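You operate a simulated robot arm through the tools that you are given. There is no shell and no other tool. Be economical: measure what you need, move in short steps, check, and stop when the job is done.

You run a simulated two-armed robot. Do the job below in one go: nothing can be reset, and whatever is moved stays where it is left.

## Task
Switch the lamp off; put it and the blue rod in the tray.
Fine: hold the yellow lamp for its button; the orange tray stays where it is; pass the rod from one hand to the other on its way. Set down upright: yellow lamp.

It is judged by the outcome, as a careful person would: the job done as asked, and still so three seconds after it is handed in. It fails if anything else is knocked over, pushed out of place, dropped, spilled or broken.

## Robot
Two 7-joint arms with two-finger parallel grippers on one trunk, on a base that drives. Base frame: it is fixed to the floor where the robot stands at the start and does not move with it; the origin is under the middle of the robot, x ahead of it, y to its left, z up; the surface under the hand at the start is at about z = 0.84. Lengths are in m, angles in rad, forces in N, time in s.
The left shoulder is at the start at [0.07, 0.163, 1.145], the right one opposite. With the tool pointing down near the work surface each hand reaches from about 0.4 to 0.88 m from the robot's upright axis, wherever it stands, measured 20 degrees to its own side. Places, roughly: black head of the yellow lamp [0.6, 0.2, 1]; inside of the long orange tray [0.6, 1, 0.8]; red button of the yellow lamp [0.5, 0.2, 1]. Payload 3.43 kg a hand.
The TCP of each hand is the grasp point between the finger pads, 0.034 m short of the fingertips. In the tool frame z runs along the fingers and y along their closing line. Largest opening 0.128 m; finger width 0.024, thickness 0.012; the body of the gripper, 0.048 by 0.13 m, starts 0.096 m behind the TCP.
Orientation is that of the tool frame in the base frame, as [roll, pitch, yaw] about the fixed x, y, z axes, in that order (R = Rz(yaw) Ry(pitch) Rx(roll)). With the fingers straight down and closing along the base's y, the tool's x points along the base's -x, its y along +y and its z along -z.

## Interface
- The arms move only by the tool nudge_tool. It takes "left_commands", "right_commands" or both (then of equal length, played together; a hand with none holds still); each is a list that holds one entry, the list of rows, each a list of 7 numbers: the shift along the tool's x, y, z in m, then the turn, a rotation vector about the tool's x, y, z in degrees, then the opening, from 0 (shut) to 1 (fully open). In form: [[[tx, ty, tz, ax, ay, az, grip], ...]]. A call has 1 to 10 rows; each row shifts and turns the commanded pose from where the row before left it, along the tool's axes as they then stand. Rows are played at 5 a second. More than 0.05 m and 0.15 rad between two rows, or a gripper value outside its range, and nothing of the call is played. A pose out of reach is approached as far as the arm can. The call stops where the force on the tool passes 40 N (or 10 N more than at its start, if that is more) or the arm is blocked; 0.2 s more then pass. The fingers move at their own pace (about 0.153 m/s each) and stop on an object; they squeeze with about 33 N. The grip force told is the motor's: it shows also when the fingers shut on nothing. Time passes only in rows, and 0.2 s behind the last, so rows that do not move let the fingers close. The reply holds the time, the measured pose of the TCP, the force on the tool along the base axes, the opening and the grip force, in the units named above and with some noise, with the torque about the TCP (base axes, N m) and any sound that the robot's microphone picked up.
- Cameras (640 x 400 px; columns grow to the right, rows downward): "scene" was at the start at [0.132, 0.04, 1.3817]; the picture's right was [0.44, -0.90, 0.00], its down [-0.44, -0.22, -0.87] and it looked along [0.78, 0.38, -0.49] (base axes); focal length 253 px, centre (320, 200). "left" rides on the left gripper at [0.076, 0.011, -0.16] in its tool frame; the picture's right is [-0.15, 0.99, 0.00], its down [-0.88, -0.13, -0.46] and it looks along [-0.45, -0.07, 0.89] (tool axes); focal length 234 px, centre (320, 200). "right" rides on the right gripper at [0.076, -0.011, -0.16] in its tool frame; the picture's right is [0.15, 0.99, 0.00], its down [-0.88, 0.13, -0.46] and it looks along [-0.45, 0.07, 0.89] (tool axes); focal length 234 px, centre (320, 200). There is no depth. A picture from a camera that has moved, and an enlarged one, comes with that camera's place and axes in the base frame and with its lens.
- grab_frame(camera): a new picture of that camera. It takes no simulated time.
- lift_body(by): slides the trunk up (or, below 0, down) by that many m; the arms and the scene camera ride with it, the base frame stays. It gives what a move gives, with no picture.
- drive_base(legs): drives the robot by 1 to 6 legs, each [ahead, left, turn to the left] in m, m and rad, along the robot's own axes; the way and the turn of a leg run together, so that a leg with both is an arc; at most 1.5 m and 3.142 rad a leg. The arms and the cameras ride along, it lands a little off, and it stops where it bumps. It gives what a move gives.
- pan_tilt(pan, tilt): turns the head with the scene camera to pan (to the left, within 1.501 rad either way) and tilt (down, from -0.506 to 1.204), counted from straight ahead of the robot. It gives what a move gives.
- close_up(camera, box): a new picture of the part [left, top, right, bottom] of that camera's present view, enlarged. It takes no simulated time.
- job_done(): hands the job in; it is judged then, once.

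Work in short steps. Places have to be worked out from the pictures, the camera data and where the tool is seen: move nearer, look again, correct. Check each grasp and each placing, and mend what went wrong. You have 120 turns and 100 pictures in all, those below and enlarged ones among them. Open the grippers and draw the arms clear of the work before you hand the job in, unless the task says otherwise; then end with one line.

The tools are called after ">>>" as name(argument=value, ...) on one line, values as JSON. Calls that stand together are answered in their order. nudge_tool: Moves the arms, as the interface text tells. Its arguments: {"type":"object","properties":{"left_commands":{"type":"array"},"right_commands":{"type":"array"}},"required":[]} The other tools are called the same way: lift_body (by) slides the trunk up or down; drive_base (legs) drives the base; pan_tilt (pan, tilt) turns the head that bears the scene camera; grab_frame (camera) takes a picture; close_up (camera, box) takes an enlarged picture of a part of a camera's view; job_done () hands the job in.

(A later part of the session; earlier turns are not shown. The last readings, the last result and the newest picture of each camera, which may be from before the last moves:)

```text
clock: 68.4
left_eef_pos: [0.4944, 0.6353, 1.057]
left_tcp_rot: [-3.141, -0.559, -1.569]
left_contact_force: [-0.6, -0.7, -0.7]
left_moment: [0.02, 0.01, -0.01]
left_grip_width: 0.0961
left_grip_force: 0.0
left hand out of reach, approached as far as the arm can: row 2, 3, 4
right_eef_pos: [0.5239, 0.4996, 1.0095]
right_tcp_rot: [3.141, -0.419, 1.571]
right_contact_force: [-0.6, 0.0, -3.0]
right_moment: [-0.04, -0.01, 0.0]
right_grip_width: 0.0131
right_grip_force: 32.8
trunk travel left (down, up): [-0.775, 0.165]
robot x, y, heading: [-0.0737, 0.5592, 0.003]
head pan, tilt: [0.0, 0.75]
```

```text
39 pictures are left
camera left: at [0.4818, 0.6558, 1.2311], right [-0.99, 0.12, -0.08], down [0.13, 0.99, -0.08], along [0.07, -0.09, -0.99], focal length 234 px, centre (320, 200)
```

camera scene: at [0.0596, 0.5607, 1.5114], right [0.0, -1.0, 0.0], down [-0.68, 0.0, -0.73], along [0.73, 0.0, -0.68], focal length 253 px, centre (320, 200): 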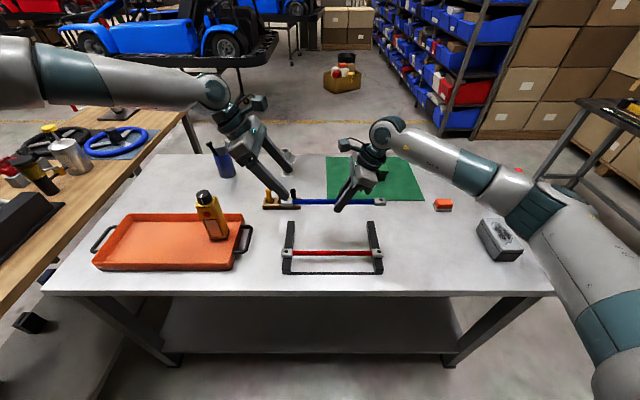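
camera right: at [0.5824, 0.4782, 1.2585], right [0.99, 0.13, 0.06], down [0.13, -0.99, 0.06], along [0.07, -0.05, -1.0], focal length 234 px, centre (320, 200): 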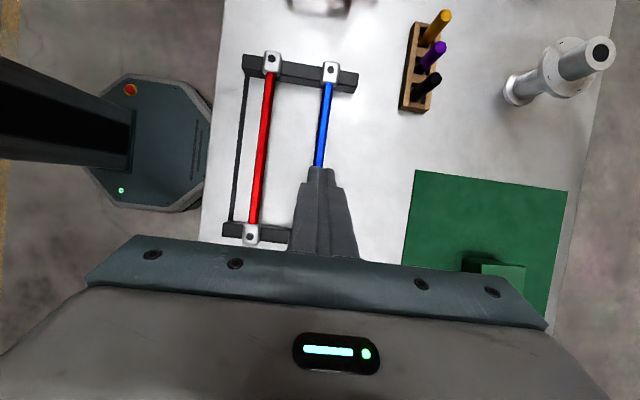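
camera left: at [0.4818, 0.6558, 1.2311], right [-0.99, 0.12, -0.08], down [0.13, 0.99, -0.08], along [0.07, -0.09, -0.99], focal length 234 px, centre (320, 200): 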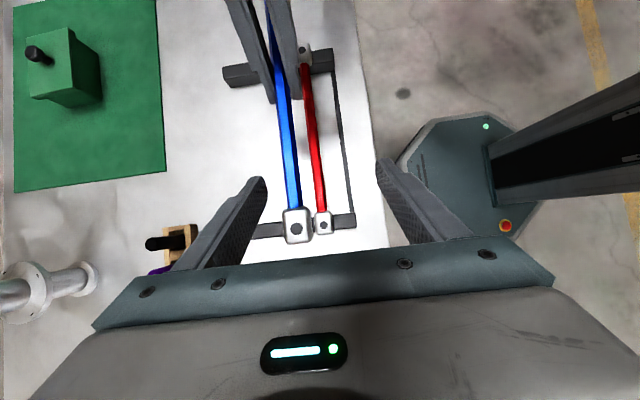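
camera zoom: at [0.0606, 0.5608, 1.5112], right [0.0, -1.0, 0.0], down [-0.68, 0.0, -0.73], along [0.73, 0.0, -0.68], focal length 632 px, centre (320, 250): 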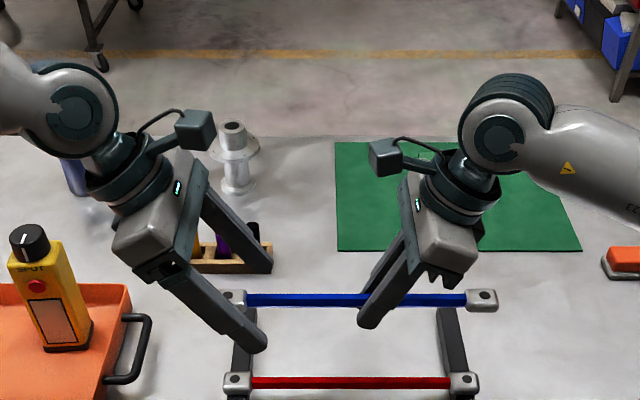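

Left reaches a joint limit there. I back the left hand off, recentre x, and bring the rod 10 cm toward the left side with the right hand.

>>> nudge_tool(left_commands=[[[0, -0.01, -0.03, 0, 0, 0, 0.75], [0, -0.01, -0.03, 0, 0, 0, 0.75], [0, -0.009, -0.03, 0, 0, 0, 0.75], [0, 0, -0.03, 0, 0, 0, 0.75], [0, 0, -0.02, 0, 0, 0, 0.75], [0, 0, 0, 0, 0, 0, 0.75]]])

>>> nudge_tool(right_commands=[[[0.0122, 0, 0.0054, 0, 0, 0, 0], [0.0122, 0, 0.0054, 0, 0, 0, 0], [0.0122, 0, 0.0054, 0, 0, 0, 0], [0.0122, 0, 0.0054, 0, 0, 0, 0], [0.0122, 0, 0.0054, 0, 0, 0, 0], [0.0122, 0, 0.0054, 0, 0, 0, 0], [0.0122, 0, 0.0054, 0, 0, 0, 0], [0.0061, 0, 0.0027, 0, 0, 0, 0], [0, 0, 0, 0, 0, 0, 0]]])

>>> close_up(camera="scene", box=[160, 80, 440, 260])

```text
clock: 69.8
left_eef_pos: [0.525, 0.7114, 1.175]
left_tcp_rot: [3.141, -0.559, -1.57]
left_contact_force: [0.7, 0.6, 0.0]
left_moment: [-0.01, 0.0, 0.01]
left_grip_width: 0.0963
left_grip_force: 0.0
right_eef_pos: [0.5228, 0.4981, 1.0099]
right_tcp_rot: [-3.14, -0.419, 1.572]
right_contact_force: [-0.4, 0.1, -1.1]
right_moment: [-0.05, 0.01, 0.0]
right_grip_width: 0.0132
right_grip_force: 33.5
trunk travel left (down, up): [-0.775, 0.165]
robot x, y, heading: [-0.0722, 0.5606, -0.002]
head pan, tilt: [0.0, 0.75]
```

```text
clock: 71.8
left_eef_pos: [0.5249, 0.7104, 1.1755]
left_tcp_rot: [-3.141, -0.56, -1.569]
left_contact_force: [0.4, 0.3, 0.3]
left_moment: [0.04, -0.02, 0.0]
left_grip_width: 0.0961
left_grip_force: 0.1
right_eef_pos: [0.5231, 0.5977, 1.0097]
right_tcp_rot: [3.141, -0.42, 1.574]
right_contact_force: [-1.0, -0.2, -2.7]
right_moment: [-0.06, -0.02, -0.02]
right_grip_width: 0.0132
right_grip_force: 33.0
trunk travel left (down, up): [-0.775, 0.165]
robot x, y, heading: [-0.074, 0.5616, 0.002]
head pan, tilt: [0.0, 0.75]
```

```text
2.22 times, centred on (300, 170) of scene
camera zoom: at [0.0608, 0.5605, 1.5112], right [0.0, -1.0, 0.0], down [-0.68, 0.0, -0.73], along [0.73, 0.0, -0.68], focal length 562 px, centre (364, 267)
```

zoom: 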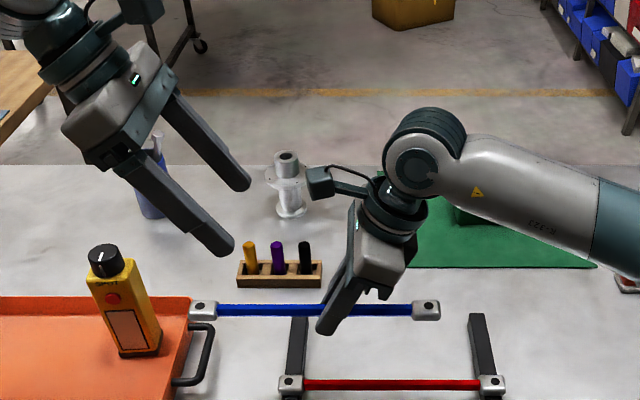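

Rod now centred at y≈0.62. Left hand descends to it at y≈0.664.

>>> nudge_tool(left_commands=[[[-0.0103, 0.0004, 0.0342, 0, 0, 0, 0.75], [-0.0103, 0.0004, 0.0342, 0, 0, 0, 0.75], [-0.0103, 0.0004, 0.0342, 0, 0, 0, 0.75], [-0.0103, 0.0004, 0.0342, 0, 0, 0, 0.75], [0, 0, 0, 0, 0, 0, 0.75]]])

>>> close_up(camera="scene", box=[160, 100, 440, 260])

```text
clock: 73.0
left_eef_pos: [0.5229, 0.6738, 1.0376]
left_tcp_rot: [-3.14, -0.558, -1.571]
left_contact_force: [-0.3, -0.7, 0.1]
left_moment: [0.01, -0.02, 0.0]
left_grip_width: 0.096
left_grip_force: 0.1
right_eef_pos: [0.5232, 0.5996, 1.011]
right_tcp_rot: [-3.141, -0.419, 1.573]
right_contact_force: [-0.2, 0.3, -1.1]
right_moment: [-0.09, -0.02, 0.01]
right_grip_width: 0.0132
right_grip_force: 33.4
trunk travel left (down, up): [-0.775, 0.165]
robot x, y, heading: [-0.0752, 0.561, 0.001]
head pan, tilt: [0.0, 0.75]
```

```text
2.29 times, centred on (300, 180) of scene
camera zoom: at [0.0601, 0.5608, 1.5113], right [0.0, -1.0, 0.0], down [-0.68, 0.0, -0.73], along [0.73, 0.0, -0.68], focal length 578 px, centre (366, 246)
```

zoom: 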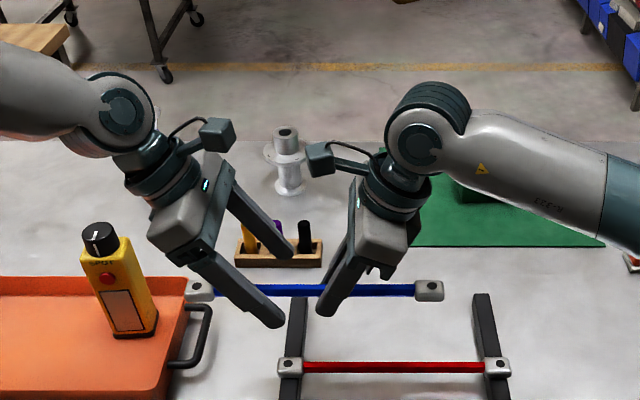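

Reachable with good clearance. Last 3 cm, then close on the rod.

>>> nudge_tool(left_commands=[[[-0.0062, 0, 0.0155, 0, 0, 0, 0.75], [-0.0062, 0, 0.0155, 0, 0, 0, 0.75], [0, 0, 0, 0, 0, 0, 0.75]]])

>>> grab_frame(camera="left")

>>> close_up(camera="scene", box=[220, 160, 380, 260])

```text
clock: 73.8
left_eef_pos: [0.5122, 0.6801, 1.0162]
left_tcp_rot: [-3.14, -0.559, -1.571]
left_contact_force: [0.3, -0.3, -0.8]
left_moment: [0.01, -0.01, 0.0]
left_grip_width: 0.096
left_grip_force: 0.0
left hand out of reach, approached as far as the arm can: row 1, 2
right_eef_pos: [0.5239, 0.5991, 1.0108]
right_tcp_rot: [3.141, -0.419, 1.571]
right_contact_force: [-1.2, -1.1, -2.1]
right_moment: [-0.04, 0.01, 0.02]
right_grip_width: 0.0135
right_grip_force: 32.8
trunk travel left (down, up): [-0.775, 0.165]
robot x, y, heading: [-0.071, 0.5569, -0.001]
head pan, tilt: [0.0, 0.75]
```

```text
36 pictures are left
camera left: at [0.501, 0.7, 1.1909], right [-0.99, 0.12, -0.08], down [0.13, 0.99, -0.08], along [0.07, -0.09, -0.99], focal length 234 px, centre (320, 200)
```

left: 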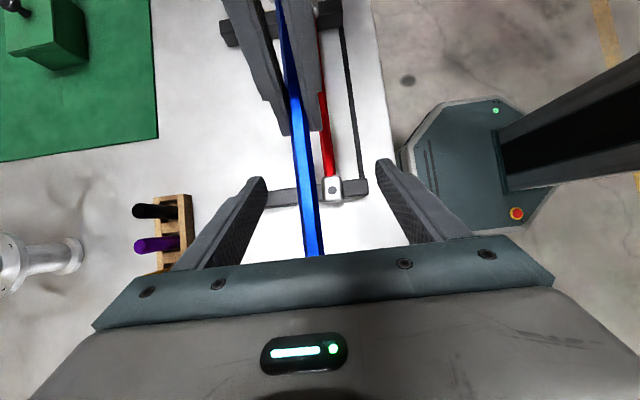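

```text
4.00 times, centred on (300, 210) of scene
camera zoom: at [0.061, 0.5605, 1.5112], right [0.0, -1.0, 0.0], down [-0.68, 0.0, -0.73], along [0.73, 0.0, -0.68], focal length 1012 px, centre (400, 160)
```

zoom: 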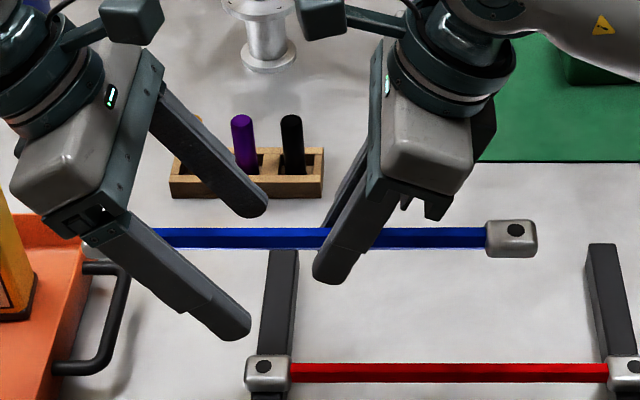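

Left limit is in lowering; instead I raise the rod 3 cm (and 1 cm toward left), with left returning to its reachable spot (0.523, 0.673, 1.037).

>>> nudge_tool(left_commands=[[[0.0057, -0.0037, -0.0047, 0, 0, 0, 0.75], [0.0057, -0.0037, -0.0047, 0, 0, 0, 0.75], [0.0056, -0.0036, -0.0047, 0, 0, 0, 0.75], [0, 0, 0, 0, 0, 0, 0.75]]], right_commands=[[[0.0071, 0, -0.0078, 0, 0, 0, 0], [0.0071, 0, -0.0078, 0, 0, 0, 0], [0.0071, 0, -0.0078, 0, 0, 0, 0], [0, 0, 0, 0, 0, 0, 0]]])

>>> close_up(camera="scene", box=[220, 160, 380, 260])

>>> grab_frame(camera="left")

```text
clock: 74.8
left_eef_pos: [0.5237, 0.6721, 1.036]
left_tcp_rot: [-3.14, -0.558, -1.571]
left_contact_force: [0.6, -0.2, 1.4]
left_moment: [0.0, 0.01, 0.0]
left_grip_width: 0.0959
left_grip_force: 0.0
right_eef_pos: [0.5241, 0.6105, 1.0402]
right_tcp_rot: [-3.14, -0.418, 1.571]
right_contact_force: [-0.4, 0.0, -1.8]
right_moment: [-0.02, -0.04, 0.0]
right_grip_width: 0.0136
right_grip_force: 33.4
trunk travel left (down, up): [-0.775, 0.165]
robot x, y, heading: [-0.0702, 0.559, 0.0]
head pan, tilt: [0.0, 0.75]
```

```text
4.00 times, centred on (300, 210) of scene
camera zoom: at [0.0608, 0.5606, 1.5112], right [0.0, -1.0, 0.0], down [-0.68, 0.0, -0.73], along [0.73, 0.0, -0.68], focal length 1012 px, centre (400, 160)
```

zoom: 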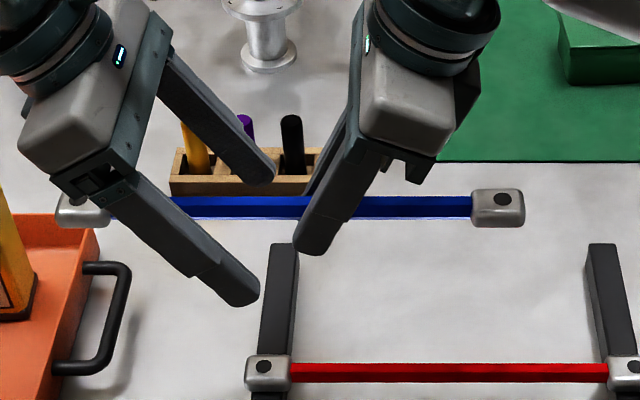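

```text
33 pictures are left
camera left: at [0.5123, 0.6935, 1.2115], right [-0.99, 0.12, -0.08], down [0.13, 0.99, -0.08], along [0.07, -0.09, -0.99], focal length 234 px, centre (320, 200)
```

left: 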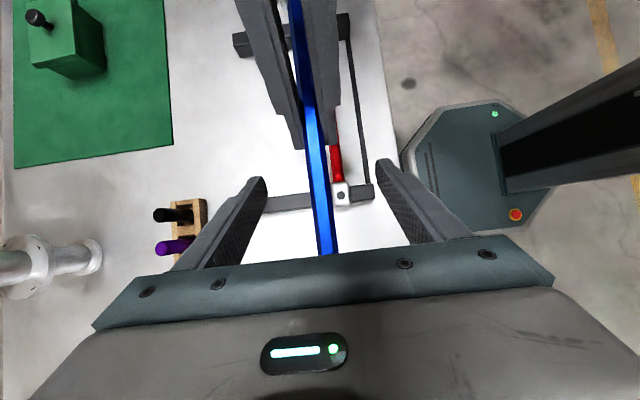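

The rod passes right between the left pads. Close the left hand.

>>> nudge_tool(left_commands=[[[0, 0, 0, 0, 0, 0, 0.4], [0, 0, 0, 0, 0, 0, 0.2], [0, 0, 0, 0, 0, 0, 0.1], [0, 0, 0, 0, 0, 0, 0], [0, 0, 0, 0, 0, 0, 0], [0, 0, 0, 0, 0, 0, 0]]])

>>> close_up(camera="scene", box=[220, 160, 380, 260])

```text
clock: 76.2
left_eef_pos: [0.5242, 0.6736, 1.0367]
left_tcp_rot: [3.142, -0.559, -1.571]
left_contact_force: [-2.0, -0.3, 0.8]
left_moment: [-0.03, -0.01, -0.01]
left_grip_width: 0.0133
left_grip_force: 33.3
right_eef_pos: [0.5236, 0.6091, 1.0396]
right_tcp_rot: [-3.142, -0.418, 1.571]
right_contact_force: [1.5, 0.6, -2.0]
right_moment: [-0.03, 0.01, -0.01]
right_grip_width: 0.0133
right_grip_force: 33.3
trunk travel left (down, up): [-0.775, 0.165]
robot x, y, heading: [-0.0723, 0.5591, -0.003]
head pan, tilt: [0.0, 0.75]
```

```text
4.00 times, centred on (300, 210) of scene
camera zoom: at [0.0609, 0.5607, 1.5112], right [0.0, -1.0, 0.0], down [-0.68, 0.0, -0.73], along [0.73, 0.0, -0.68], focal length 1012 px, centre (400, 160)
```

zoom: 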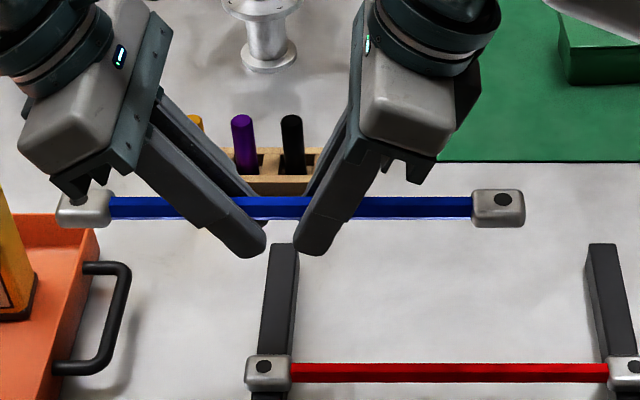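

Both hands hold the rod (13 mm each). Open the right hand a little and see that the left carries it.

>>> nudge_tool(right_commands=[[[0, 0, 0, 0, 0, 0, 0.15], [0, 0, 0, 0, 0, 0, 0.2], [0, 0, 0, 0, 0, 0, 0.3], [0, 0, 0, 0, 0, 0, 0.4], [0, 0, 0, 0, 0, 0, 0.4]]])

>>> close_up(camera="scene", box=[220, 160, 380, 260])

```text
clock: 77.4
left_eef_pos: [0.5236, 0.6736, 1.0367]
left_tcp_rot: [3.141, -0.557, -1.571]
left_contact_force: [-0.2, 0.2, 0.3]
left_moment: [0.09, 0.0, 0.03]
left_grip_width: 0.0135
left_grip_force: 33.4
right_eef_pos: [0.5247, 0.6099, 1.0402]
right_tcp_rot: [3.141, -0.419, 1.571]
right_contact_force: [0.0, 0.1, 0.0]
right_moment: [0.01, -0.03, -0.01]
right_grip_width: 0.0515
right_grip_force: 0.2
trunk travel left (down, up): [-0.775, 0.165]
robot x, y, heading: [-0.0697, 0.5566, 0.004]
head pan, tilt: [0.0, 0.75]
```

```text
4.00 times, centred on (300, 210) of scene
camera zoom: at [0.0609, 0.5607, 1.5112], right [0.0, -1.0, 0.0], down [-0.68, 0.0, -0.73], along [0.73, 0.0, -0.68], focal length 1012 px, centre (400, 160)
```

zoom: 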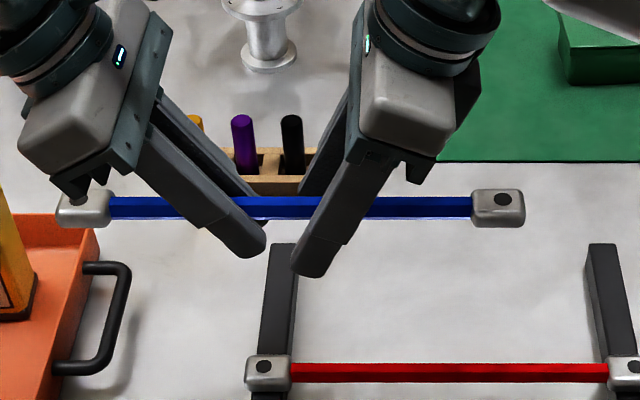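

The left hand carries it level. For a gentle low placement I need a fingertip grip at the rod's middle, so I'll do one more exchange: left carries the rod +5 cm y while the right, open around it, slides toward its end and tilts 16° more outward.

>>> nudge_tool(left_commands=[[[-0.0106, 0, -0.0066, 0, 0, 0, 0], [-0.0106, 0, -0.0066, 0, 0, 0, 0], [-0.0106, 0, -0.0066, 0, 0, 0, 0], [-0.0106, 0, -0.0066, 0, 0, 0, 0], [0, 0, 0, 0, 0, 0, 0]]], right_commands=[[[0, 0, 0, 0, 8, 0, 0.5], [0, 0, 0, 0, 8, 0, 0.5], [0.003, 0, 0.0022, 0, 0, 0, 0.5], [0.003, 0, 0.0022, 0, 0, 0, 0.5], [0, 0, 0, 0, 0, 0, 0.5]]])

>>> close_up(camera="scene", box=[200, 130, 380, 260])

```text
clock: 78.6
left_eef_pos: [0.5239, 0.7228, 1.0367]
left_tcp_rot: [3.141, -0.558, -1.57]
left_contact_force: [-0.6, -1.1, 0.0]
left_moment: [0.1, -0.01, -0.03]
left_grip_width: 0.0136
left_grip_force: 33.0
right_eef_pos: [0.5221, 0.616, 1.041]
right_tcp_rot: [3.141, -0.698, 1.568]
right_contact_force: [0.7, 0.5, -0.7]
right_moment: [0.02, 0.01, -0.02]
right_grip_width: 0.0642
right_grip_force: 0.0
trunk travel left (down, up): [-0.775, 0.165]
robot x, y, heading: [-0.0722, 0.5604, 0.003]
head pan, tilt: [0.0, 0.75]
```

```text
3.08 times, centred on (290, 195) of scene
camera zoom: at [0.0609, 0.56, 1.5112], right [0.0, -1.0, 0.0], down [-0.68, 0.0, -0.73], along [0.73, 0.0, -0.68], focal length 778 px, centre (412, 215)
```

zoom: 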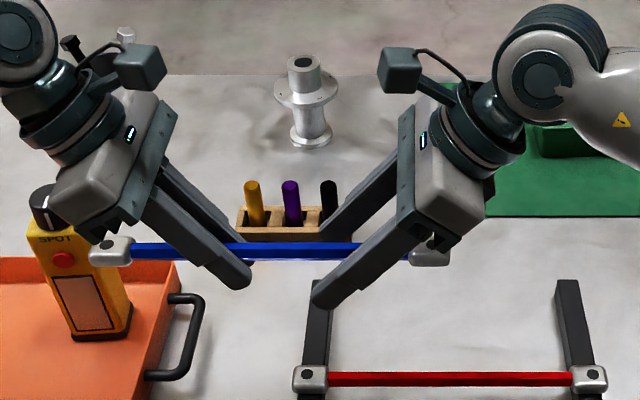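

Rod level, geometry clear. Right goes 5 mm deeper and closes on the rod.

>>> nudge_tool(right_commands=[[[0, 0, 0.006, 0, 0, 0, 0.5], [0, 0, 0, 0, 0, 0, 0.25], [0, 0, 0, 0, 0, 0, 0.1], [0, 0, 0, 0, 0, 0, 0], [0, 0, 0, 0, 0, 0, 0], [0, 0, 0, 0, 0, 0, 0]]])

>>> nudge_tool(left_commands=[[[0, 0, 0, 0, 0, 0, 0.12], [0, 0, 0, 0, 0, 0, 0.2], [0, 0, 0, 0, 0, 0, 0.4], [0, 0, 0, 0, 0, 0, 0.4]]])

>>> close_up(camera="scene", box=[200, 130, 380, 260])

```text
clock: 80.0
left_eef_pos: [0.5238, 0.7227, 1.0364]
left_tcp_rot: [3.139, -0.559, -1.571]
left_contact_force: [-6.0, -3.0, 0.1]
left_moment: [0.08, 0.01, -0.29]
left_grip_width: 0.0135
left_grip_force: 32.5
right_eef_pos: [0.5231, 0.623, 1.0355]
right_tcp_rot: [-3.141, -0.699, 1.569]
right_contact_force: [6.6, 2.4, 0.3]
right_moment: [-0.2, -0.02, -0.41]
right_grip_width: 0.0137
right_grip_force: 32.6
trunk travel left (down, up): [-0.775, 0.165]
robot x, y, heading: [-0.0738, 0.5629, 0.008]
head pan, tilt: [0.0, 0.75]
```

```text
clock: 81.0
left_eef_pos: [0.5255, 0.7235, 1.0373]
left_tcp_rot: [3.141, -0.559, -1.57]
left_contact_force: [0.2, -0.2, 0.2]
left_moment: [-0.01, 0.0, -0.04]
left_grip_width: 0.0511
left_grip_force: 0.0
right_eef_pos: [0.5241, 0.6224, 1.0365]
right_tcp_rot: [3.141, -0.699, 1.571]
right_contact_force: [-0.5, 0.1, 0.9]
right_moment: [-0.06, -0.01, 0.05]
right_grip_width: 0.0137
right_grip_force: 32.6
trunk travel left (down, up): [-0.775, 0.165]
robot x, y, heading: [-0.071, 0.5566, 0.003]
head pan, tilt: [0.0, 0.75]
```

```text
3.08 times, centred on (290, 195) of scene
camera zoom: at [0.0608, 0.5607, 1.5112], right [0.0, -1.0, 0.0], down [-0.68, 0.0, -0.73], along [0.73, 0.0, -0.68], focal length 778 px, centre (412, 215)
```

zoom: 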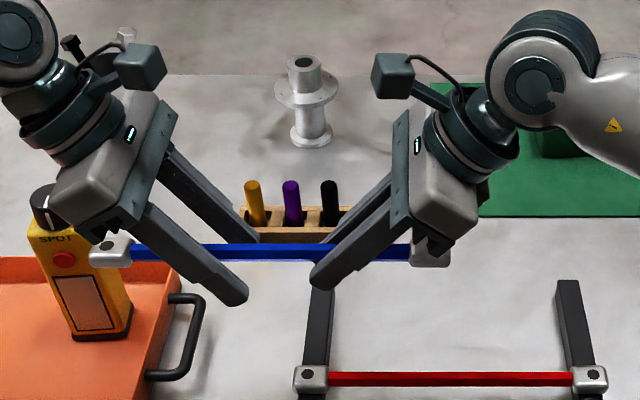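

Right holds the rod alone, level. Left retracts, un-tilts to 15°, and shifts above the rod's middle.

>>> nudge_tool(left_commands=[[[0, 0, -0.03, 0, 0, 0, 0.6], [0, 0, -0.03, 0, 0, 0, 0.6], [0, 0, 0, 0, -8.5, 0, 0.6], [0, 0, 0, 0, -8.5, 0, 0.6], [0.0292, 0, -0.0046, 0, 0, 0, 0.6], [0.0292, 0, -0.0046, 0, 0, 0, 0.6], [0, 0, 0, 0, 0, 0, 0.6]]])

>>> close_up(camera="scene", box=[200, 100, 400, 250])

```text
clock: 82.6
left_eef_pos: [0.5239, 0.6988, 1.1124]
left_tcp_rot: [3.141, -0.262, -1.573]
left_contact_force: [0.5, -0.1, 0.1]
left_moment: [-0.01, -0.03, -0.03]
left_grip_width: 0.0768
left_grip_force: 0.0
right_eef_pos: [0.5223, 0.6216, 1.0361]
right_tcp_rot: [3.139, -0.696, 1.572]
right_contact_force: [0.1, 0.4, 0.3]
right_moment: [-0.16, 0.01, 0.0]
right_grip_width: 0.0133
right_grip_force: 33.2
trunk travel left (down, up): [-0.775, 0.165]
robot x, y, heading: [-0.0742, 0.562, 0.001]
head pan, tilt: [0.0, 0.75]
```

```text
2.67 times, centred on (300, 175) of scene
camera zoom: at [0.0605, 0.5613, 1.5112], right [0.0, -1.0, 0.0], down [-0.68, 0.0, -0.73], along [0.73, 0.0, -0.68], focal length 674 px, centre (373, 267)
```

zoom: 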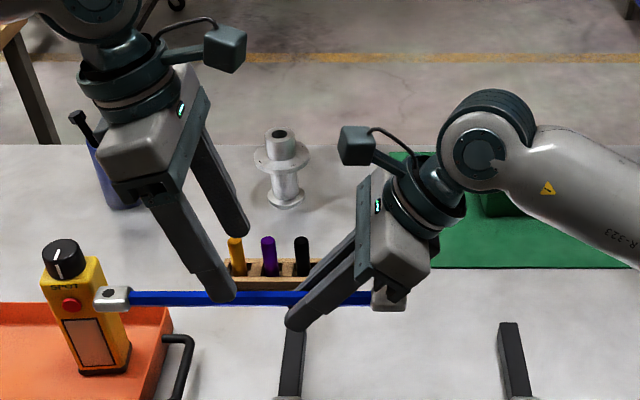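

Good clearance between the hands. Left goes down 5.7 cm so the rod's middle lies about 12 mm above its fingertips, then I check before closing.

>>> nudge_tool(left_commands=[[[-0.005, 0, 0.02, 0, 0, 0, 0.6], [0, 0, 0.02, 0, 0, 0, 0.6], [0, 0, 0.017, 0, 0, 0, 0.6], [0, 0, 0, 0, 0, 0, 0.6]]])

>>> close_up(camera="scene", box=[220, 150, 380, 250])

```text
clock: 83.6
left_eef_pos: [0.5203, 0.6967, 1.0596]
left_tcp_rot: [-3.141, -0.263, -1.57]
left_contact_force: [0.9, 0.7, 0.3]
left_moment: [-0.01, 0.03, 0.01]
left_grip_width: 0.077
left_grip_force: 0.1
left hand out of reach, approached as far as the arm can: row 3
right_eef_pos: [0.5227, 0.6202, 1.0353]
right_tcp_rot: [-3.141, -0.697, 1.57]
right_contact_force: [0.4, 0.1, -0.7]
right_moment: [-0.1, -0.01, 0.01]
right_grip_width: 0.0136
right_grip_force: 32.9
trunk travel left (down, up): [-0.775, 0.165]
robot x, y, heading: [-0.0741, 0.5601, 0.002]
head pan, tilt: [0.0, 0.75]
```

```text
4.00 times, centred on (300, 200) of scene
camera zoom: at [0.0609, 0.5605, 1.5112], right [0.0, -1.0, 0.0], down [-0.68, 0.0, -0.73], along [0.73, 0.0, -0.68], focal length 1012 px, centre (400, 200)
```

zoom: 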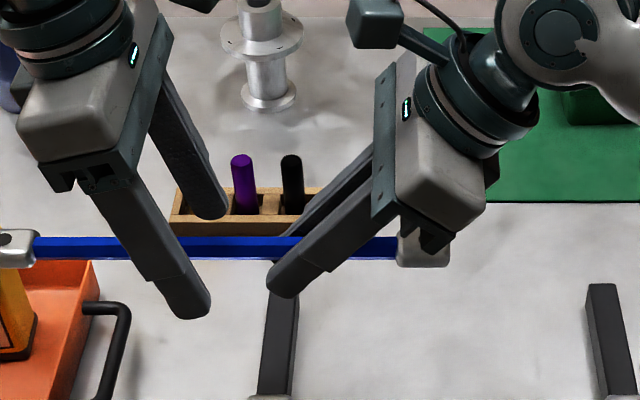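

Left stopped 2–3 mm short of plan. I raise the rod 4 mm and shift it 6 mm +y with the right hand, then close the left.

>>> nudge_tool(right_commands=[[[0.0036, 0, 0.0004, 0, 0, 0, 0], [0.0036, 0, 0.0004, 0, 0, 0, 0], [0, 0, 0, 0, 0, 0, 0], [0, 0, 0, 0, 0, 0, 0], [0, 0, 0, 0, 0, 0, 0], [0, 0, 0, 0, 0, 0, 0], [0, 0, 0, 0, 0, 0, 0]]], left_commands=[[[0, 0, 0, 0, 0, 0, 0.6], [0, 0, 0, 0, 0, 0, 0.6], [0, 0, 0, 0, 0, 0, 0.3], [0, 0, 0, 0, 0, 0, 0.15], [0, 0, 0, 0, 0, 0, 0], [0, 0, 0, 0, 0, 0, 0], [0, 0, 0, 0, 0, 0, 0]]])

>>> close_up(camera="scene", box=[220, 150, 380, 250])

```text
clock: 85.2
left_eef_pos: [0.5205, 0.6963, 1.0594]
left_tcp_rot: [-3.139, -0.261, -1.57]
left_contact_force: [23.1, 4.8, -5.8]
left_moment: [0.39, -0.47, 0.85]
left_grip_width: 0.0138
left_grip_force: 32.9
right_eef_pos: [0.5218, 0.6283, 1.0399]
right_tcp_rot: [-3.14, -0.698, 1.573]
right_contact_force: [-22.2, -4.8, 5.5]
right_moment: [0.13, -0.02, 0.73]
right_grip_width: 0.0135
right_grip_force: 32.6
trunk travel left (down, up): [-0.775, 0.165]
robot x, y, heading: [-0.074, 0.5628, 0.003]
head pan, tilt: [0.0, 0.75]
```

```text
4.00 times, centred on (300, 200) of scene
camera zoom: at [0.0608, 0.5608, 1.5112], right [0.0, -1.0, 0.0], down [-0.68, 0.0, -0.73], along [0.73, 0.0, -0.68], focal length 1012 px, centre (400, 200)
```

zoom: 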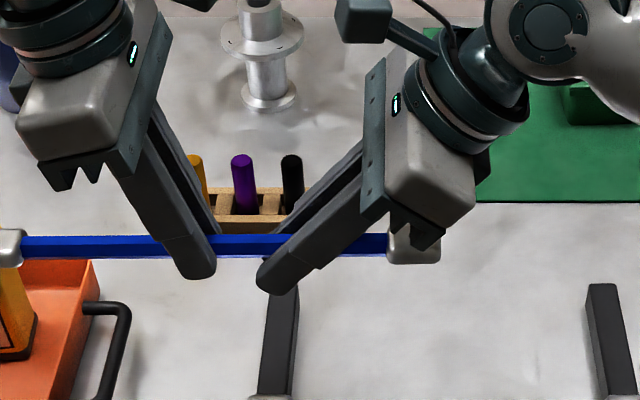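

Both grips hold, but a 23 N sideways preload shows a few mm x mismatch. I relieve it by moving the right hand −x 3 mm.

>>> nudge_tool(right_commands=[[[0, -0.0015, 0, 0, 0, 0, 0], [0, -0.0015, 0, 0, 0, 0, 0], [0, 0, 0, 0, 0, 0, 0]]])

```text
clock: 86.0
left_eef_pos: [0.5191, 0.6971, 1.0592]
left_tcp_rot: [3.141, -0.261, -1.571]
left_contact_force: [15.4, 5.4, -3.0]
left_moment: [-0.24, -0.36, 0.53]
left_grip_width: 0.0133
left_grip_force: 32.8
right_eef_pos: [0.5214, 0.6269, 1.0395]
right_tcp_rot: [-3.141, -0.697, 1.57]
right_contact_force: [-16.1, -5.6, 3.6]
right_moment: [0.65, 0.04, 0.57]
right_grip_width: 0.0138
right_grip_force: 32.9
trunk travel left (down, up): [-0.775, 0.165]
robot x, y, heading: [-0.0724, 0.5578, 0.001]
head pan, tilt: [0.0, 0.75]
```

Preload dropping; another 4 mm −x and 1 mm −y.

>>> nudge_tool(right_commands=[[[-0.0004, -0.002, -0.0004, 0, 0, 0, 0], [-0.0004, -0.002, -0.0003, 0, 0, 0, 0], [0, 0, 0, 0, 0, 0, 0]]])

```text
clock: 86.8
left_eef_pos: [0.5174, 0.6956, 1.0602]
left_tcp_rot: [3.141, -0.264, -1.572]
left_contact_force: [-9.3, -10.7, 4.0]
left_moment: [0.12, 0.23, -0.29]
left_grip_width: 0.0133
left_grip_force: 33.1
right_eef_pos: [0.5176, 0.6257, 1.0398]
right_tcp_rot: [3.14, -0.698, 1.569]
right_contact_force: [9.3, 9.8, -4.3]
right_moment: [-0.66, 0.01, -0.35]
right_grip_width: 0.0135
right_grip_force: 33.0
trunk travel left (down, up): [-0.775, 0.165]
robot x, y, heading: [-0.0738, 0.5589, 0.005]
head pan, tilt: [0.0, 0.75]
```

Slight overshoot; come back 1.4 mm +x and 0.7 mm +y, then open the right hand gently.

>>> nudge_tool(right_commands=[[[0.0005, 0.0014, 0.0005, 0, 0, 0, 0], [0, 0, 0, 0, 0, 0, 0]]])

>>> nudge_tool(right_commands=[[[0, 0, 0, 0, 0, 0, 0.12], [0, 0, 0, 0, 0, 0, 0.2], [0, 0, 0, 0, 0, 0, 0.4], [0, 0, 0, 0, 0, 0, 0.5], [0, 0, 0, 0, 0, 0, 0.5]]])

>>> close_up(camera="scene", box=[200, 130, 380, 250])

```text
clock: 87.4
left_eef_pos: [0.5194, 0.6955, 1.06]
left_tcp_rot: [3.141, -0.262, -1.571]
left_contact_force: [-13.5, -12.8, 4.2]
left_moment: [-0.77, 0.3, -0.46]
left_grip_width: 0.0135
left_grip_force: 33.2
right_eef_pos: [0.5188, 0.6252, 1.04]
right_tcp_rot: [3.141, -0.697, 1.571]
right_contact_force: [14.9, 13.0, -6.9]
right_moment: [0.03, -0.01, -0.54]
right_grip_width: 0.0134
right_grip_force: 32.9
trunk travel left (down, up): [-0.775, 0.165]
robot x, y, heading: [-0.0769, 0.5607, 0.004]
head pan, tilt: [0.0, 0.75]
```

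```text
clock: 88.6
left_eef_pos: [0.5194, 0.697, 1.0593]
left_tcp_rot: [3.142, -0.263, -1.571]
left_contact_force: [0.1, -0.4, 0.4]
left_moment: [0.04, 0.0, 0.02]
left_grip_width: 0.0132
left_grip_force: 33.0
right_eef_pos: [0.5183, 0.625, 1.0404]
right_tcp_rot: [3.141, -0.699, 1.571]
right_contact_force: [0.1, 0.2, 0.8]
right_moment: [-0.02, -0.03, -0.01]
right_grip_width: 0.064
right_grip_force: 0.1
trunk travel left (down, up): [-0.775, 0.165]
robot x, y, heading: [-0.0724, 0.556, -0.0]
head pan, tilt: [0.0, 0.75]
```

```text
3.33 times, centred on (290, 190) of scene
camera zoom: at [0.0608, 0.5607, 1.5112], right [0.0, -1.0, 0.0], down [-0.68, 0.0, -0.73], along [0.73, 0.0, -0.68], focal length 843 px, centre (420, 233)
```

zoom: 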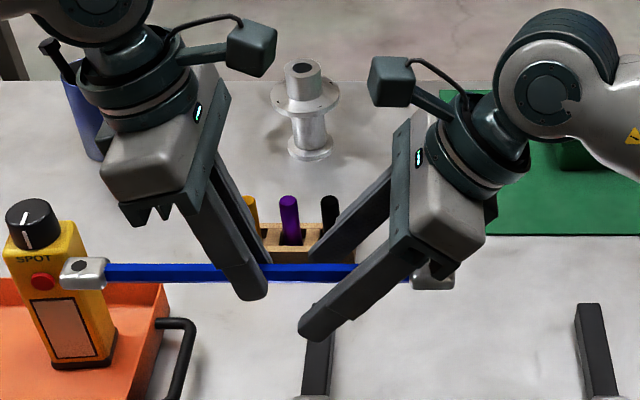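

The left now holds the rod by its fingertips at the middle, level. The right hand withdraws up and outward.

>>> nudge_tool(right_commands=[[[0, 0, -0.03, 0, 0, 0, 0.6], [0, 0, -0.03, 0, 0, 0, 0.6], [0, 0, -0.04, 0, 0, 0, 0.6], [0, 0, -0.04, 0, 0, 0, 0.6], [-0.03, 0, -0.03, 0, 0, 0, 0.6], [-0.03, 0, -0.03, 0, 0, 0, 0.6], [0, 0, 0, 0, 0, 0, 0.6]]])

>>> grab_frame(camera="scene")

```text
clock: 90.2
left_eef_pos: [0.5204, 0.6975, 1.0598]
left_tcp_rot: [3.141, -0.263, -1.571]
left_contact_force: [0.4, -0.2, -0.3]
left_moment: [0.0, 0.02, 0.01]
left_grip_width: 0.0131
left_grip_force: 33.5
right_eef_pos: [0.5176, 0.4537, 1.1554]
right_tcp_rot: [3.141, -0.696, 1.574]
right_contact_force: [-0.2, 0.0, 0.4]
right_moment: [-0.05, 0.0, 0.0]
right_grip_width: 0.0769
right_grip_force: 0.0
trunk travel left (down, up): [-0.775, 0.165]
robot x, y, heading: [-0.0742, 0.56, -0.0]
head pan, tilt: [0.0, 0.75]
```

```text
24 pictures are left
camera scene: at [0.0612, 0.5621, 1.5112], right [0.0, -1.0, 0.0], down [-0.68, 0.0, -0.73], along [0.73, 0.0, -0.68], focal length 253 px, centre (320, 200)
```

scene: 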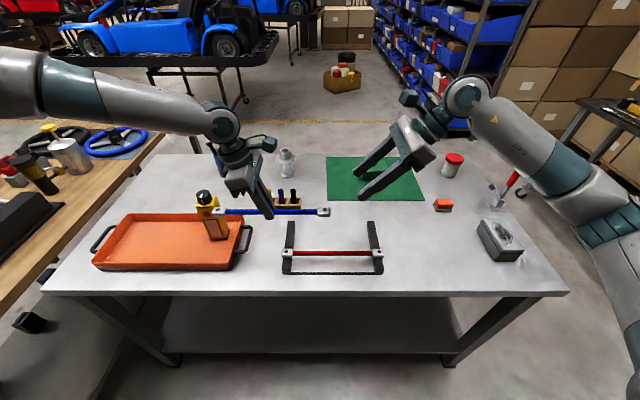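

Raise the trunk 9 cm so the rod clears the lamp's top, then drive left so the rod is over the tray.

>>> lift_body(by=0.09)

>>> drive_base(legs=[[-0.004, 0.338, 0]])

>>> pan_tilt(pan=0.3, tilt=0.85)

>>> grab_frame(camera="scene")

>>> grab_frame(camera="left")

```text
clock: 91.4
left_eef_pos: [0.5212, 0.6971, 1.149]
left_tcp_rot: [-3.14, -0.262, -1.569]
left_contact_force: [0.1, -0.3, -2.4]
left_moment: [0.01, 0.02, 0.0]
left_grip_width: 0.013
left_grip_force: 33.0
right_eef_pos: [0.5185, 0.4538, 1.2454]
right_tcp_rot: [3.141, -0.698, 1.57]
right_contact_force: [-0.1, -0.9, -0.7]
right_moment: [0.0, -0.02, 0.0]
right_grip_width: 0.077
right_grip_force: 0.0
trunk travel left (down, up): [-0.865, 0.075]
robot x, y, heading: [-0.0745, 0.558, -0.001]
head pan, tilt: [0.0, 0.75]
```

```text
clock: 93.7
left_eef_pos: [0.5157, 1.0387, 1.1499]
left_tcp_rot: [3.14, -0.262, -1.575]
left_contact_force: [0.1, 0.3, -1.8]
left_moment: [0.06, 0.0, -0.04]
left_grip_width: 0.0134
left_grip_force: 33.1
right_eef_pos: [0.5143, 0.7935, 1.2453]
right_tcp_rot: [3.141, -0.7, 1.571]
right_contact_force: [0.6, 0.2, 0.1]
right_moment: [0.0, 0.01, 0.0]
right_grip_width: 0.0766
right_grip_force: 0.0
trunk travel left (down, up): [-0.865, 0.075]
robot x, y, heading: [-0.0768, 0.9069, -0.003]
head pan, tilt: [0.0, 0.75]
```

```text
clock: 94.5
left_eef_pos: [0.5164, 1.0383, 1.1499]
left_tcp_rot: [-3.142, -0.262, -1.574]
left_contact_force: [-0.1, 0.7, -1.7]
left_moment: [0.0, -0.03, 0.03]
left_grip_width: 0.0134
left_grip_force: 33.0
right_eef_pos: [0.5134, 0.7952, 1.2458]
right_tcp_rot: [-3.141, -0.697, 1.57]
right_contact_force: [-0.2, -0.3, 0.4]
right_moment: [-0.01, -0.05, 0.01]
right_grip_width: 0.0767
right_grip_force: 0.1
trunk travel left (down, up): [-0.865, 0.075]
robot x, y, heading: [-0.0746, 0.9021, 0.003]
head pan, tilt: [0.3, 0.85]
```

```text
23 pictures are left
camera scene: at [0.0487, 0.928, 1.5932], right [0.29, -0.96, 0.0], down [-0.72, -0.22, -0.66], along [0.63, 0.19, -0.75], focal length 253 px, centre (320, 200)
```

scene: 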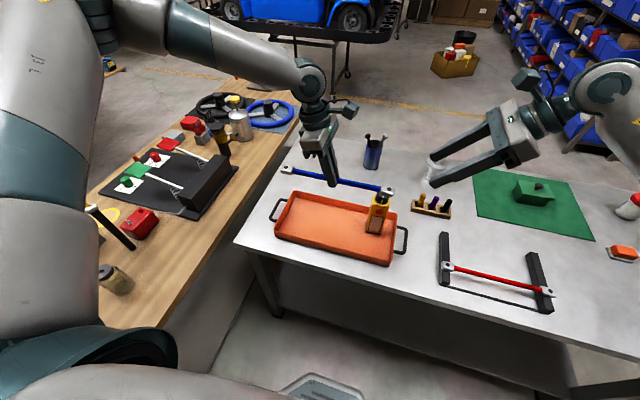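

```text
22 pictures are left
camera left: at [0.5038, 1.0074, 1.3228], right [-0.99, 0.14, -0.04], down [0.13, 0.97, 0.21], along [0.07, 0.2, -0.98], focal length 234 px, centre (320, 200)
```

left: 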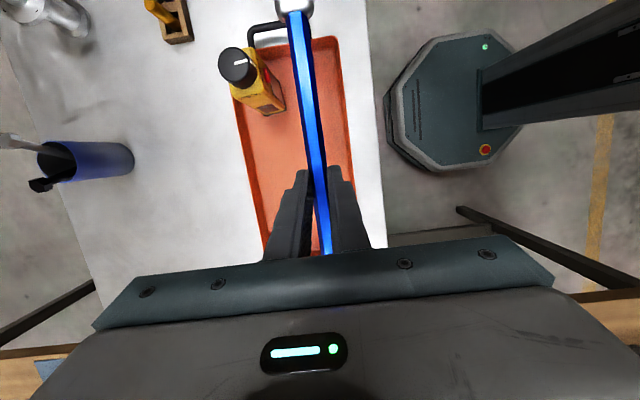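

Rod is over the tray lane (x≈0.516, y≈0.88–1.18), lamp 4 cm aside. Before lowering the trunk I move the right hand farther away and up.

>>> nudge_tool(right_commands=[[[-0.0154, 0, -0.033, 0, 0, 0, 0.6], [-0.0154, 0, -0.033, 0, 0, 0, 0.6], [-0.0154, 0, -0.033, 0, 0, 0, 0.6], [-0.0154, 0, -0.033, 0, 0, 0, 0.6], [-0.0154, 0, -0.033, 0, 0, 0, 0.6], [0, 0, 0, 0, 0, 0, 0.6]]])

>>> lift_body(by=-0.15)

>>> close_up(camera="scene", box=[230, 80, 550, 280])

```text
clock: 95.9
left_eef_pos: [0.5164, 1.0396, 1.1497]
left_tcp_rot: [-3.141, -0.261, -1.574]
left_contact_force: [0.1, 0.3, -2.1]
left_moment: [0.0, 0.01, 0.02]
left_grip_width: 0.0132
left_grip_force: 33.3
right_eef_pos: [0.5144, 0.6292, 1.3232]
right_tcp_rot: [-3.14, -0.694, 1.569]
right_contact_force: [0.2, -0.2, -0.9]
right_moment: [0.0, 0.02, -0.03]
right_grip_width: 0.0766
right_grip_force: 0.1
trunk travel left (down, up): [-0.865, 0.075]
robot x, y, heading: [-0.0778, 0.9038, -0.001]
head pan, tilt: [0.3, 0.85]
```

```text
clock: 97.6
left_eef_pos: [0.5161, 1.0391, 1.0009]
left_tcp_rot: [3.141, -0.262, -1.574]
left_contact_force: [0.0, -1.1, -2.4]
left_moment: [0.05, 0.01, 0.02]
left_grip_width: 0.0135
left_grip_force: 33.4
right_eef_pos: [0.514, 0.6281, 1.1747]
right_tcp_rot: [-3.141, -0.698, 1.568]
right_contact_force: [-0.5, 0.0, 0.2]
right_moment: [-0.02, -0.01, 0.01]
right_grip_width: 0.0769
right_grip_force: 0.1
trunk travel left (down, up): [-0.715, 0.225]
robot x, y, heading: [-0.076, 0.904, -0.003]
head pan, tilt: [0.3, 0.85]
```

```text
2.00 times, centred on (390, 180) of scene
camera zoom: at [0.0485, 0.9271, 1.4433], right [0.29, -0.96, 0.0], down [-0.72, -0.22, -0.66], along [0.63, 0.19, -0.75], focal length 506 px, centre (180, 240)
```

zoom: 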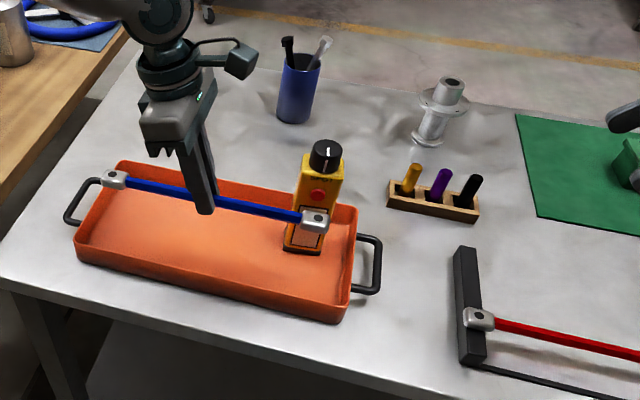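

Alignment with the tray is good (rod y 0.875–1.18, x≈0.52). Lower another 9 cm by the trunk.

>>> lift_body(by=-0.09)

>>> close_up(camera="scene", box=[230, 80, 470, 280])

```text
clock: 98.9
left_eef_pos: [0.5151, 1.0386, 0.9097]
left_tcp_rot: [-3.14, -0.261, -1.575]
left_contact_force: [-0.6, -0.7, -1.0]
left_moment: [-0.02, 0.02, -0.05]
left_grip_width: 0.0131
left_grip_force: 33.5
right_eef_pos: [0.5137, 0.6284, 1.0832]
right_tcp_rot: [3.14, -0.699, 1.569]
right_contact_force: [0.4, 0.7, 0.1]
right_moment: [-0.01, -0.02, -0.02]
right_grip_width: 0.0766
right_grip_force: 0.0
trunk travel left (down, up): [-0.625, 0.315]
robot x, y, heading: [-0.0763, 0.9042, -0.003]
head pan, tilt: [0.3, 0.85]
```

```text
2.00 times, centred on (350, 180) of scene
camera zoom: at [0.0482, 0.9271, 1.3533], right [0.29, -0.96, 0.0], down [-0.72, -0.22, -0.66], along [0.63, 0.19, -0.75], focal length 506 px, centre (260, 240)
```

zoom: 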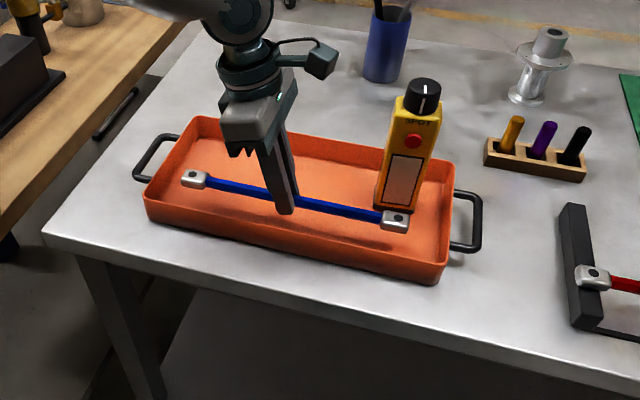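

Now fine lowering with the arm: 2 cm in 5 mm steps.

>>> nudge_tool(left_commands=[[[-0.0013, 0, 0.0048, 0, 0, 0, 0], [-0.0013, 0, 0.0048, 0, 0, 0, 0], [-0.0013, 0, 0.0048, 0, 0, 0, 0], [-0.0013, 0, 0.0048, 0, 0, 0, 0], [0, 0, 0, 0, 0, 0, 0]]])

```text
clock: 100.1
left_eef_pos: [0.5125, 1.0451, 0.8932]
left_tcp_rot: [-3.139, -0.263, -1.575]
left_contact_force: [0.0, -0.1, -2.3]
left_moment: [0.0, -0.01, -0.01]
left_grip_width: 0.0135
left_grip_force: 32.9
left hand out of reach, approached as far as the arm can: row 2, 4
right_eef_pos: [0.5142, 0.6287, 1.0823]
right_tcp_rot: [3.141, -0.698, 1.568]
right_contact_force: [0.3, -1.2, -0.2]
right_moment: [0.0, 0.0, 0.0]
right_grip_width: 0.077
right_grip_force: 0.0
trunk travel left (down, up): [-0.625, 0.315]
robot x, y, heading: [-0.0775, 0.9044, -0.003]
head pan, tilt: [0.3, 0.85]
```

Arm limit again; use the trunk for the rest: 9 mm, then small steps.

>>> lift_body(by=-0.009)

>>> lift_body(by=-0.003)

>>> close_up(camera="scene", box=[280, 120, 440, 230])

```text
clock: 100.7
left_eef_pos: [0.5108, 1.0451, 0.8841]
left_tcp_rot: [-3.141, -0.264, -1.574]
left_contact_force: [-0.8, 0.4, -2.2]
left_moment: [0.01, 0.02, 0.0]
left_grip_width: 0.0134
left_grip_force: 32.5
right_eef_pos: [0.5138, 0.6287, 1.0738]
right_tcp_rot: [-3.141, -0.697, 1.569]
right_contact_force: [0.1, 0.2, -0.3]
right_moment: [0.0, -0.02, -0.02]
right_grip_width: 0.0771
right_grip_force: 0.1
trunk travel left (down, up): [-0.616, 0.324]
robot x, y, heading: [-0.0765, 0.9028, -0.001]
head pan, tilt: [0.3, 0.85]
```

```text
clock: 101.2
left_eef_pos: [0.5125, 1.0452, 0.8812]
left_tcp_rot: [-3.139, -0.263, -1.573]
left_contact_force: [-1.0, 0.4, -2.5]
left_moment: [0.03, 0.03, -0.01]
left_grip_width: 0.0132
left_grip_force: 32.9
right_eef_pos: [0.5132, 0.6289, 1.071]
right_tcp_rot: [3.141, -0.697, 1.57]
right_contact_force: [-0.3, -0.7, -0.1]
right_moment: [-0.03, 0.0, 0.02]
right_grip_width: 0.0768
right_grip_force: 0.1
trunk travel left (down, up): [-0.613, 0.327]
robot x, y, heading: [-0.0758, 0.9021, 0.001]
head pan, tilt: [0.3, 0.85]
```

```text
3.64 times, centred on (360, 175) of scene
camera zoom: at [0.0485, 0.9271, 1.3412], right [0.29, -0.96, 0.0], down [-0.72, -0.22, -0.66], along [0.63, 0.19, -0.75], focal length 920 px, centre (174, 291)
```

zoom: 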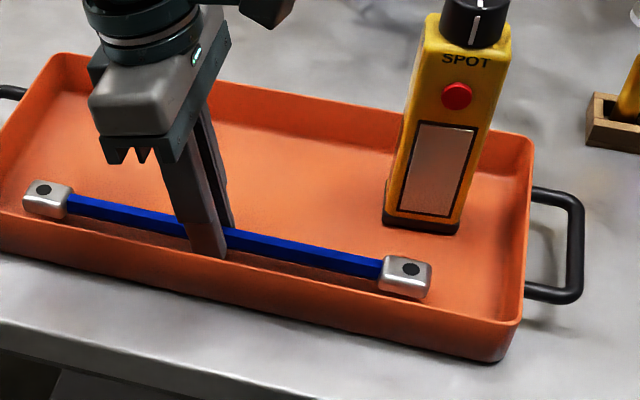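

Nearly down. Lower in 2–3 mm steps until force shows contact.

>>> lift_body(by=-0.003)

>>> lift_body(by=-0.002)

```text
clock: 101.7
left_eef_pos: [0.5118, 1.0463, 0.8802]
left_tcp_rot: [-3.135, -0.265, -1.573]
left_contact_force: [0.0, 2.5, 11.5]
left_moment: [0.12, 0.09, -0.14]
left_grip_width: 0.0133
left_grip_force: 32.9
right_eef_pos: [0.5127, 0.6279, 1.0687]
right_tcp_rot: [-3.14, -0.698, 1.569]
right_contact_force: [0.2, -0.5, 0.4]
right_moment: [0.03, 0.02, 0.03]
right_grip_width: 0.0767
right_grip_force: 0.1
trunk travel left (down, up): [-0.61, 0.33]
robot x, y, heading: [-0.0786, 0.9003, -0.0]
head pan, tilt: [0.3, 0.85]
```

```text
clock: 102.2
left_eef_pos: [0.5121, 1.0446, 0.8791]
left_tcp_rot: [-3.131, -0.266, -1.575]
left_contact_force: [2.9, 6.3, 30.2]
left_moment: [0.32, 0.01, -0.33]
left_grip_width: 0.0133
left_grip_force: 32.7
right_eef_pos: [0.5125, 0.6285, 1.0675]
right_tcp_rot: [3.14, -0.698, 1.572]
right_contact_force: [-1.0, 0.3, 0.1]
right_moment: [0.04, 0.0, 0.0]
right_grip_width: 0.0768
right_grip_force: 0.2
trunk travel left (down, up): [-0.608, 0.332]
robot x, y, heading: [-0.0749, 0.9017, -0.003]
head pan, tilt: [0.3, 0.85]
```

Firm contact with the floor (30 N). I ease up 3 mm and look.

>>> lift_body(by=0.003)

>>> nudge_tool(left_commands=[[[0, 0, 0, 0, 0, 0, 0.12], [0, 0, 0, 0, 0, 0, 0.16], [0, 0, 0, 0, 0, 0, 0.22], [0, 0, 0, 0, 0, 0, 0.3], [0, 0, 0, 0, 0, 0, 0.35], [0, 0, 0, 0, 0, 0, 0.35]]])

>>> close_up(camera="scene", box=[280, 120, 440, 230])

```text
clock: 102.7
left_eef_pos: [0.5115, 1.0445, 0.8808]
left_tcp_rot: [-3.138, -0.264, -1.574]
left_contact_force: [7.5, 2.8, 20.7]
left_moment: [0.17, -0.21, 0.0]
left_grip_width: 0.0133
left_grip_force: 33.5
right_eef_pos: [0.5126, 0.6284, 1.0696]
right_tcp_rot: [3.139, -0.699, 1.569]
right_contact_force: [-0.3, -0.1, 0.1]
right_moment: [0.03, 0.0, -0.03]
right_grip_width: 0.0767
right_grip_force: 0.1
trunk travel left (down, up): [-0.611, 0.329]
robot x, y, heading: [-0.0728, 0.9052, -0.006]
head pan, tilt: [0.3, 0.85]
```

```text
clock: 104.1
left_eef_pos: [0.5116, 1.0466, 0.8803]
left_tcp_rot: [-3.138, -0.265, -1.574]
left_contact_force: [7.3, -0.4, 20.1]
left_moment: [0.06, 0.15, -0.01]
left_grip_width: 0.0405
left_grip_force: 0.1
right_eef_pos: [0.5132, 0.6293, 1.0691]
right_tcp_rot: [-3.14, -0.697, 1.57]
right_contact_force: [0.3, 0.2, 0.9]
right_moment: [0.02, -0.02, 0.02]
right_grip_width: 0.0767
right_grip_force: 0.1
trunk travel left (down, up): [-0.611, 0.329]
robot x, y, heading: [-0.0736, 0.9035, -0.006]
head pan, tilt: [0.3, 0.85]
```

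```text
3.64 times, centred on (360, 175) of scene
camera zoom: at [0.0474, 0.9265, 1.3394], right [0.29, -0.96, 0.0], down [-0.72, -0.22, -0.66], along [0.63, 0.19, -0.75], focal length 920 px, centre (174, 291)
```

zoom: 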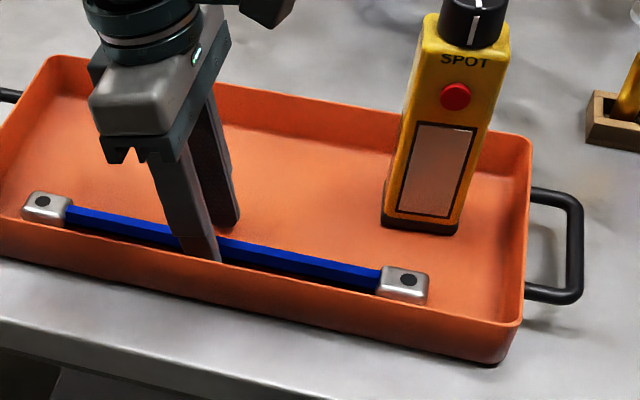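

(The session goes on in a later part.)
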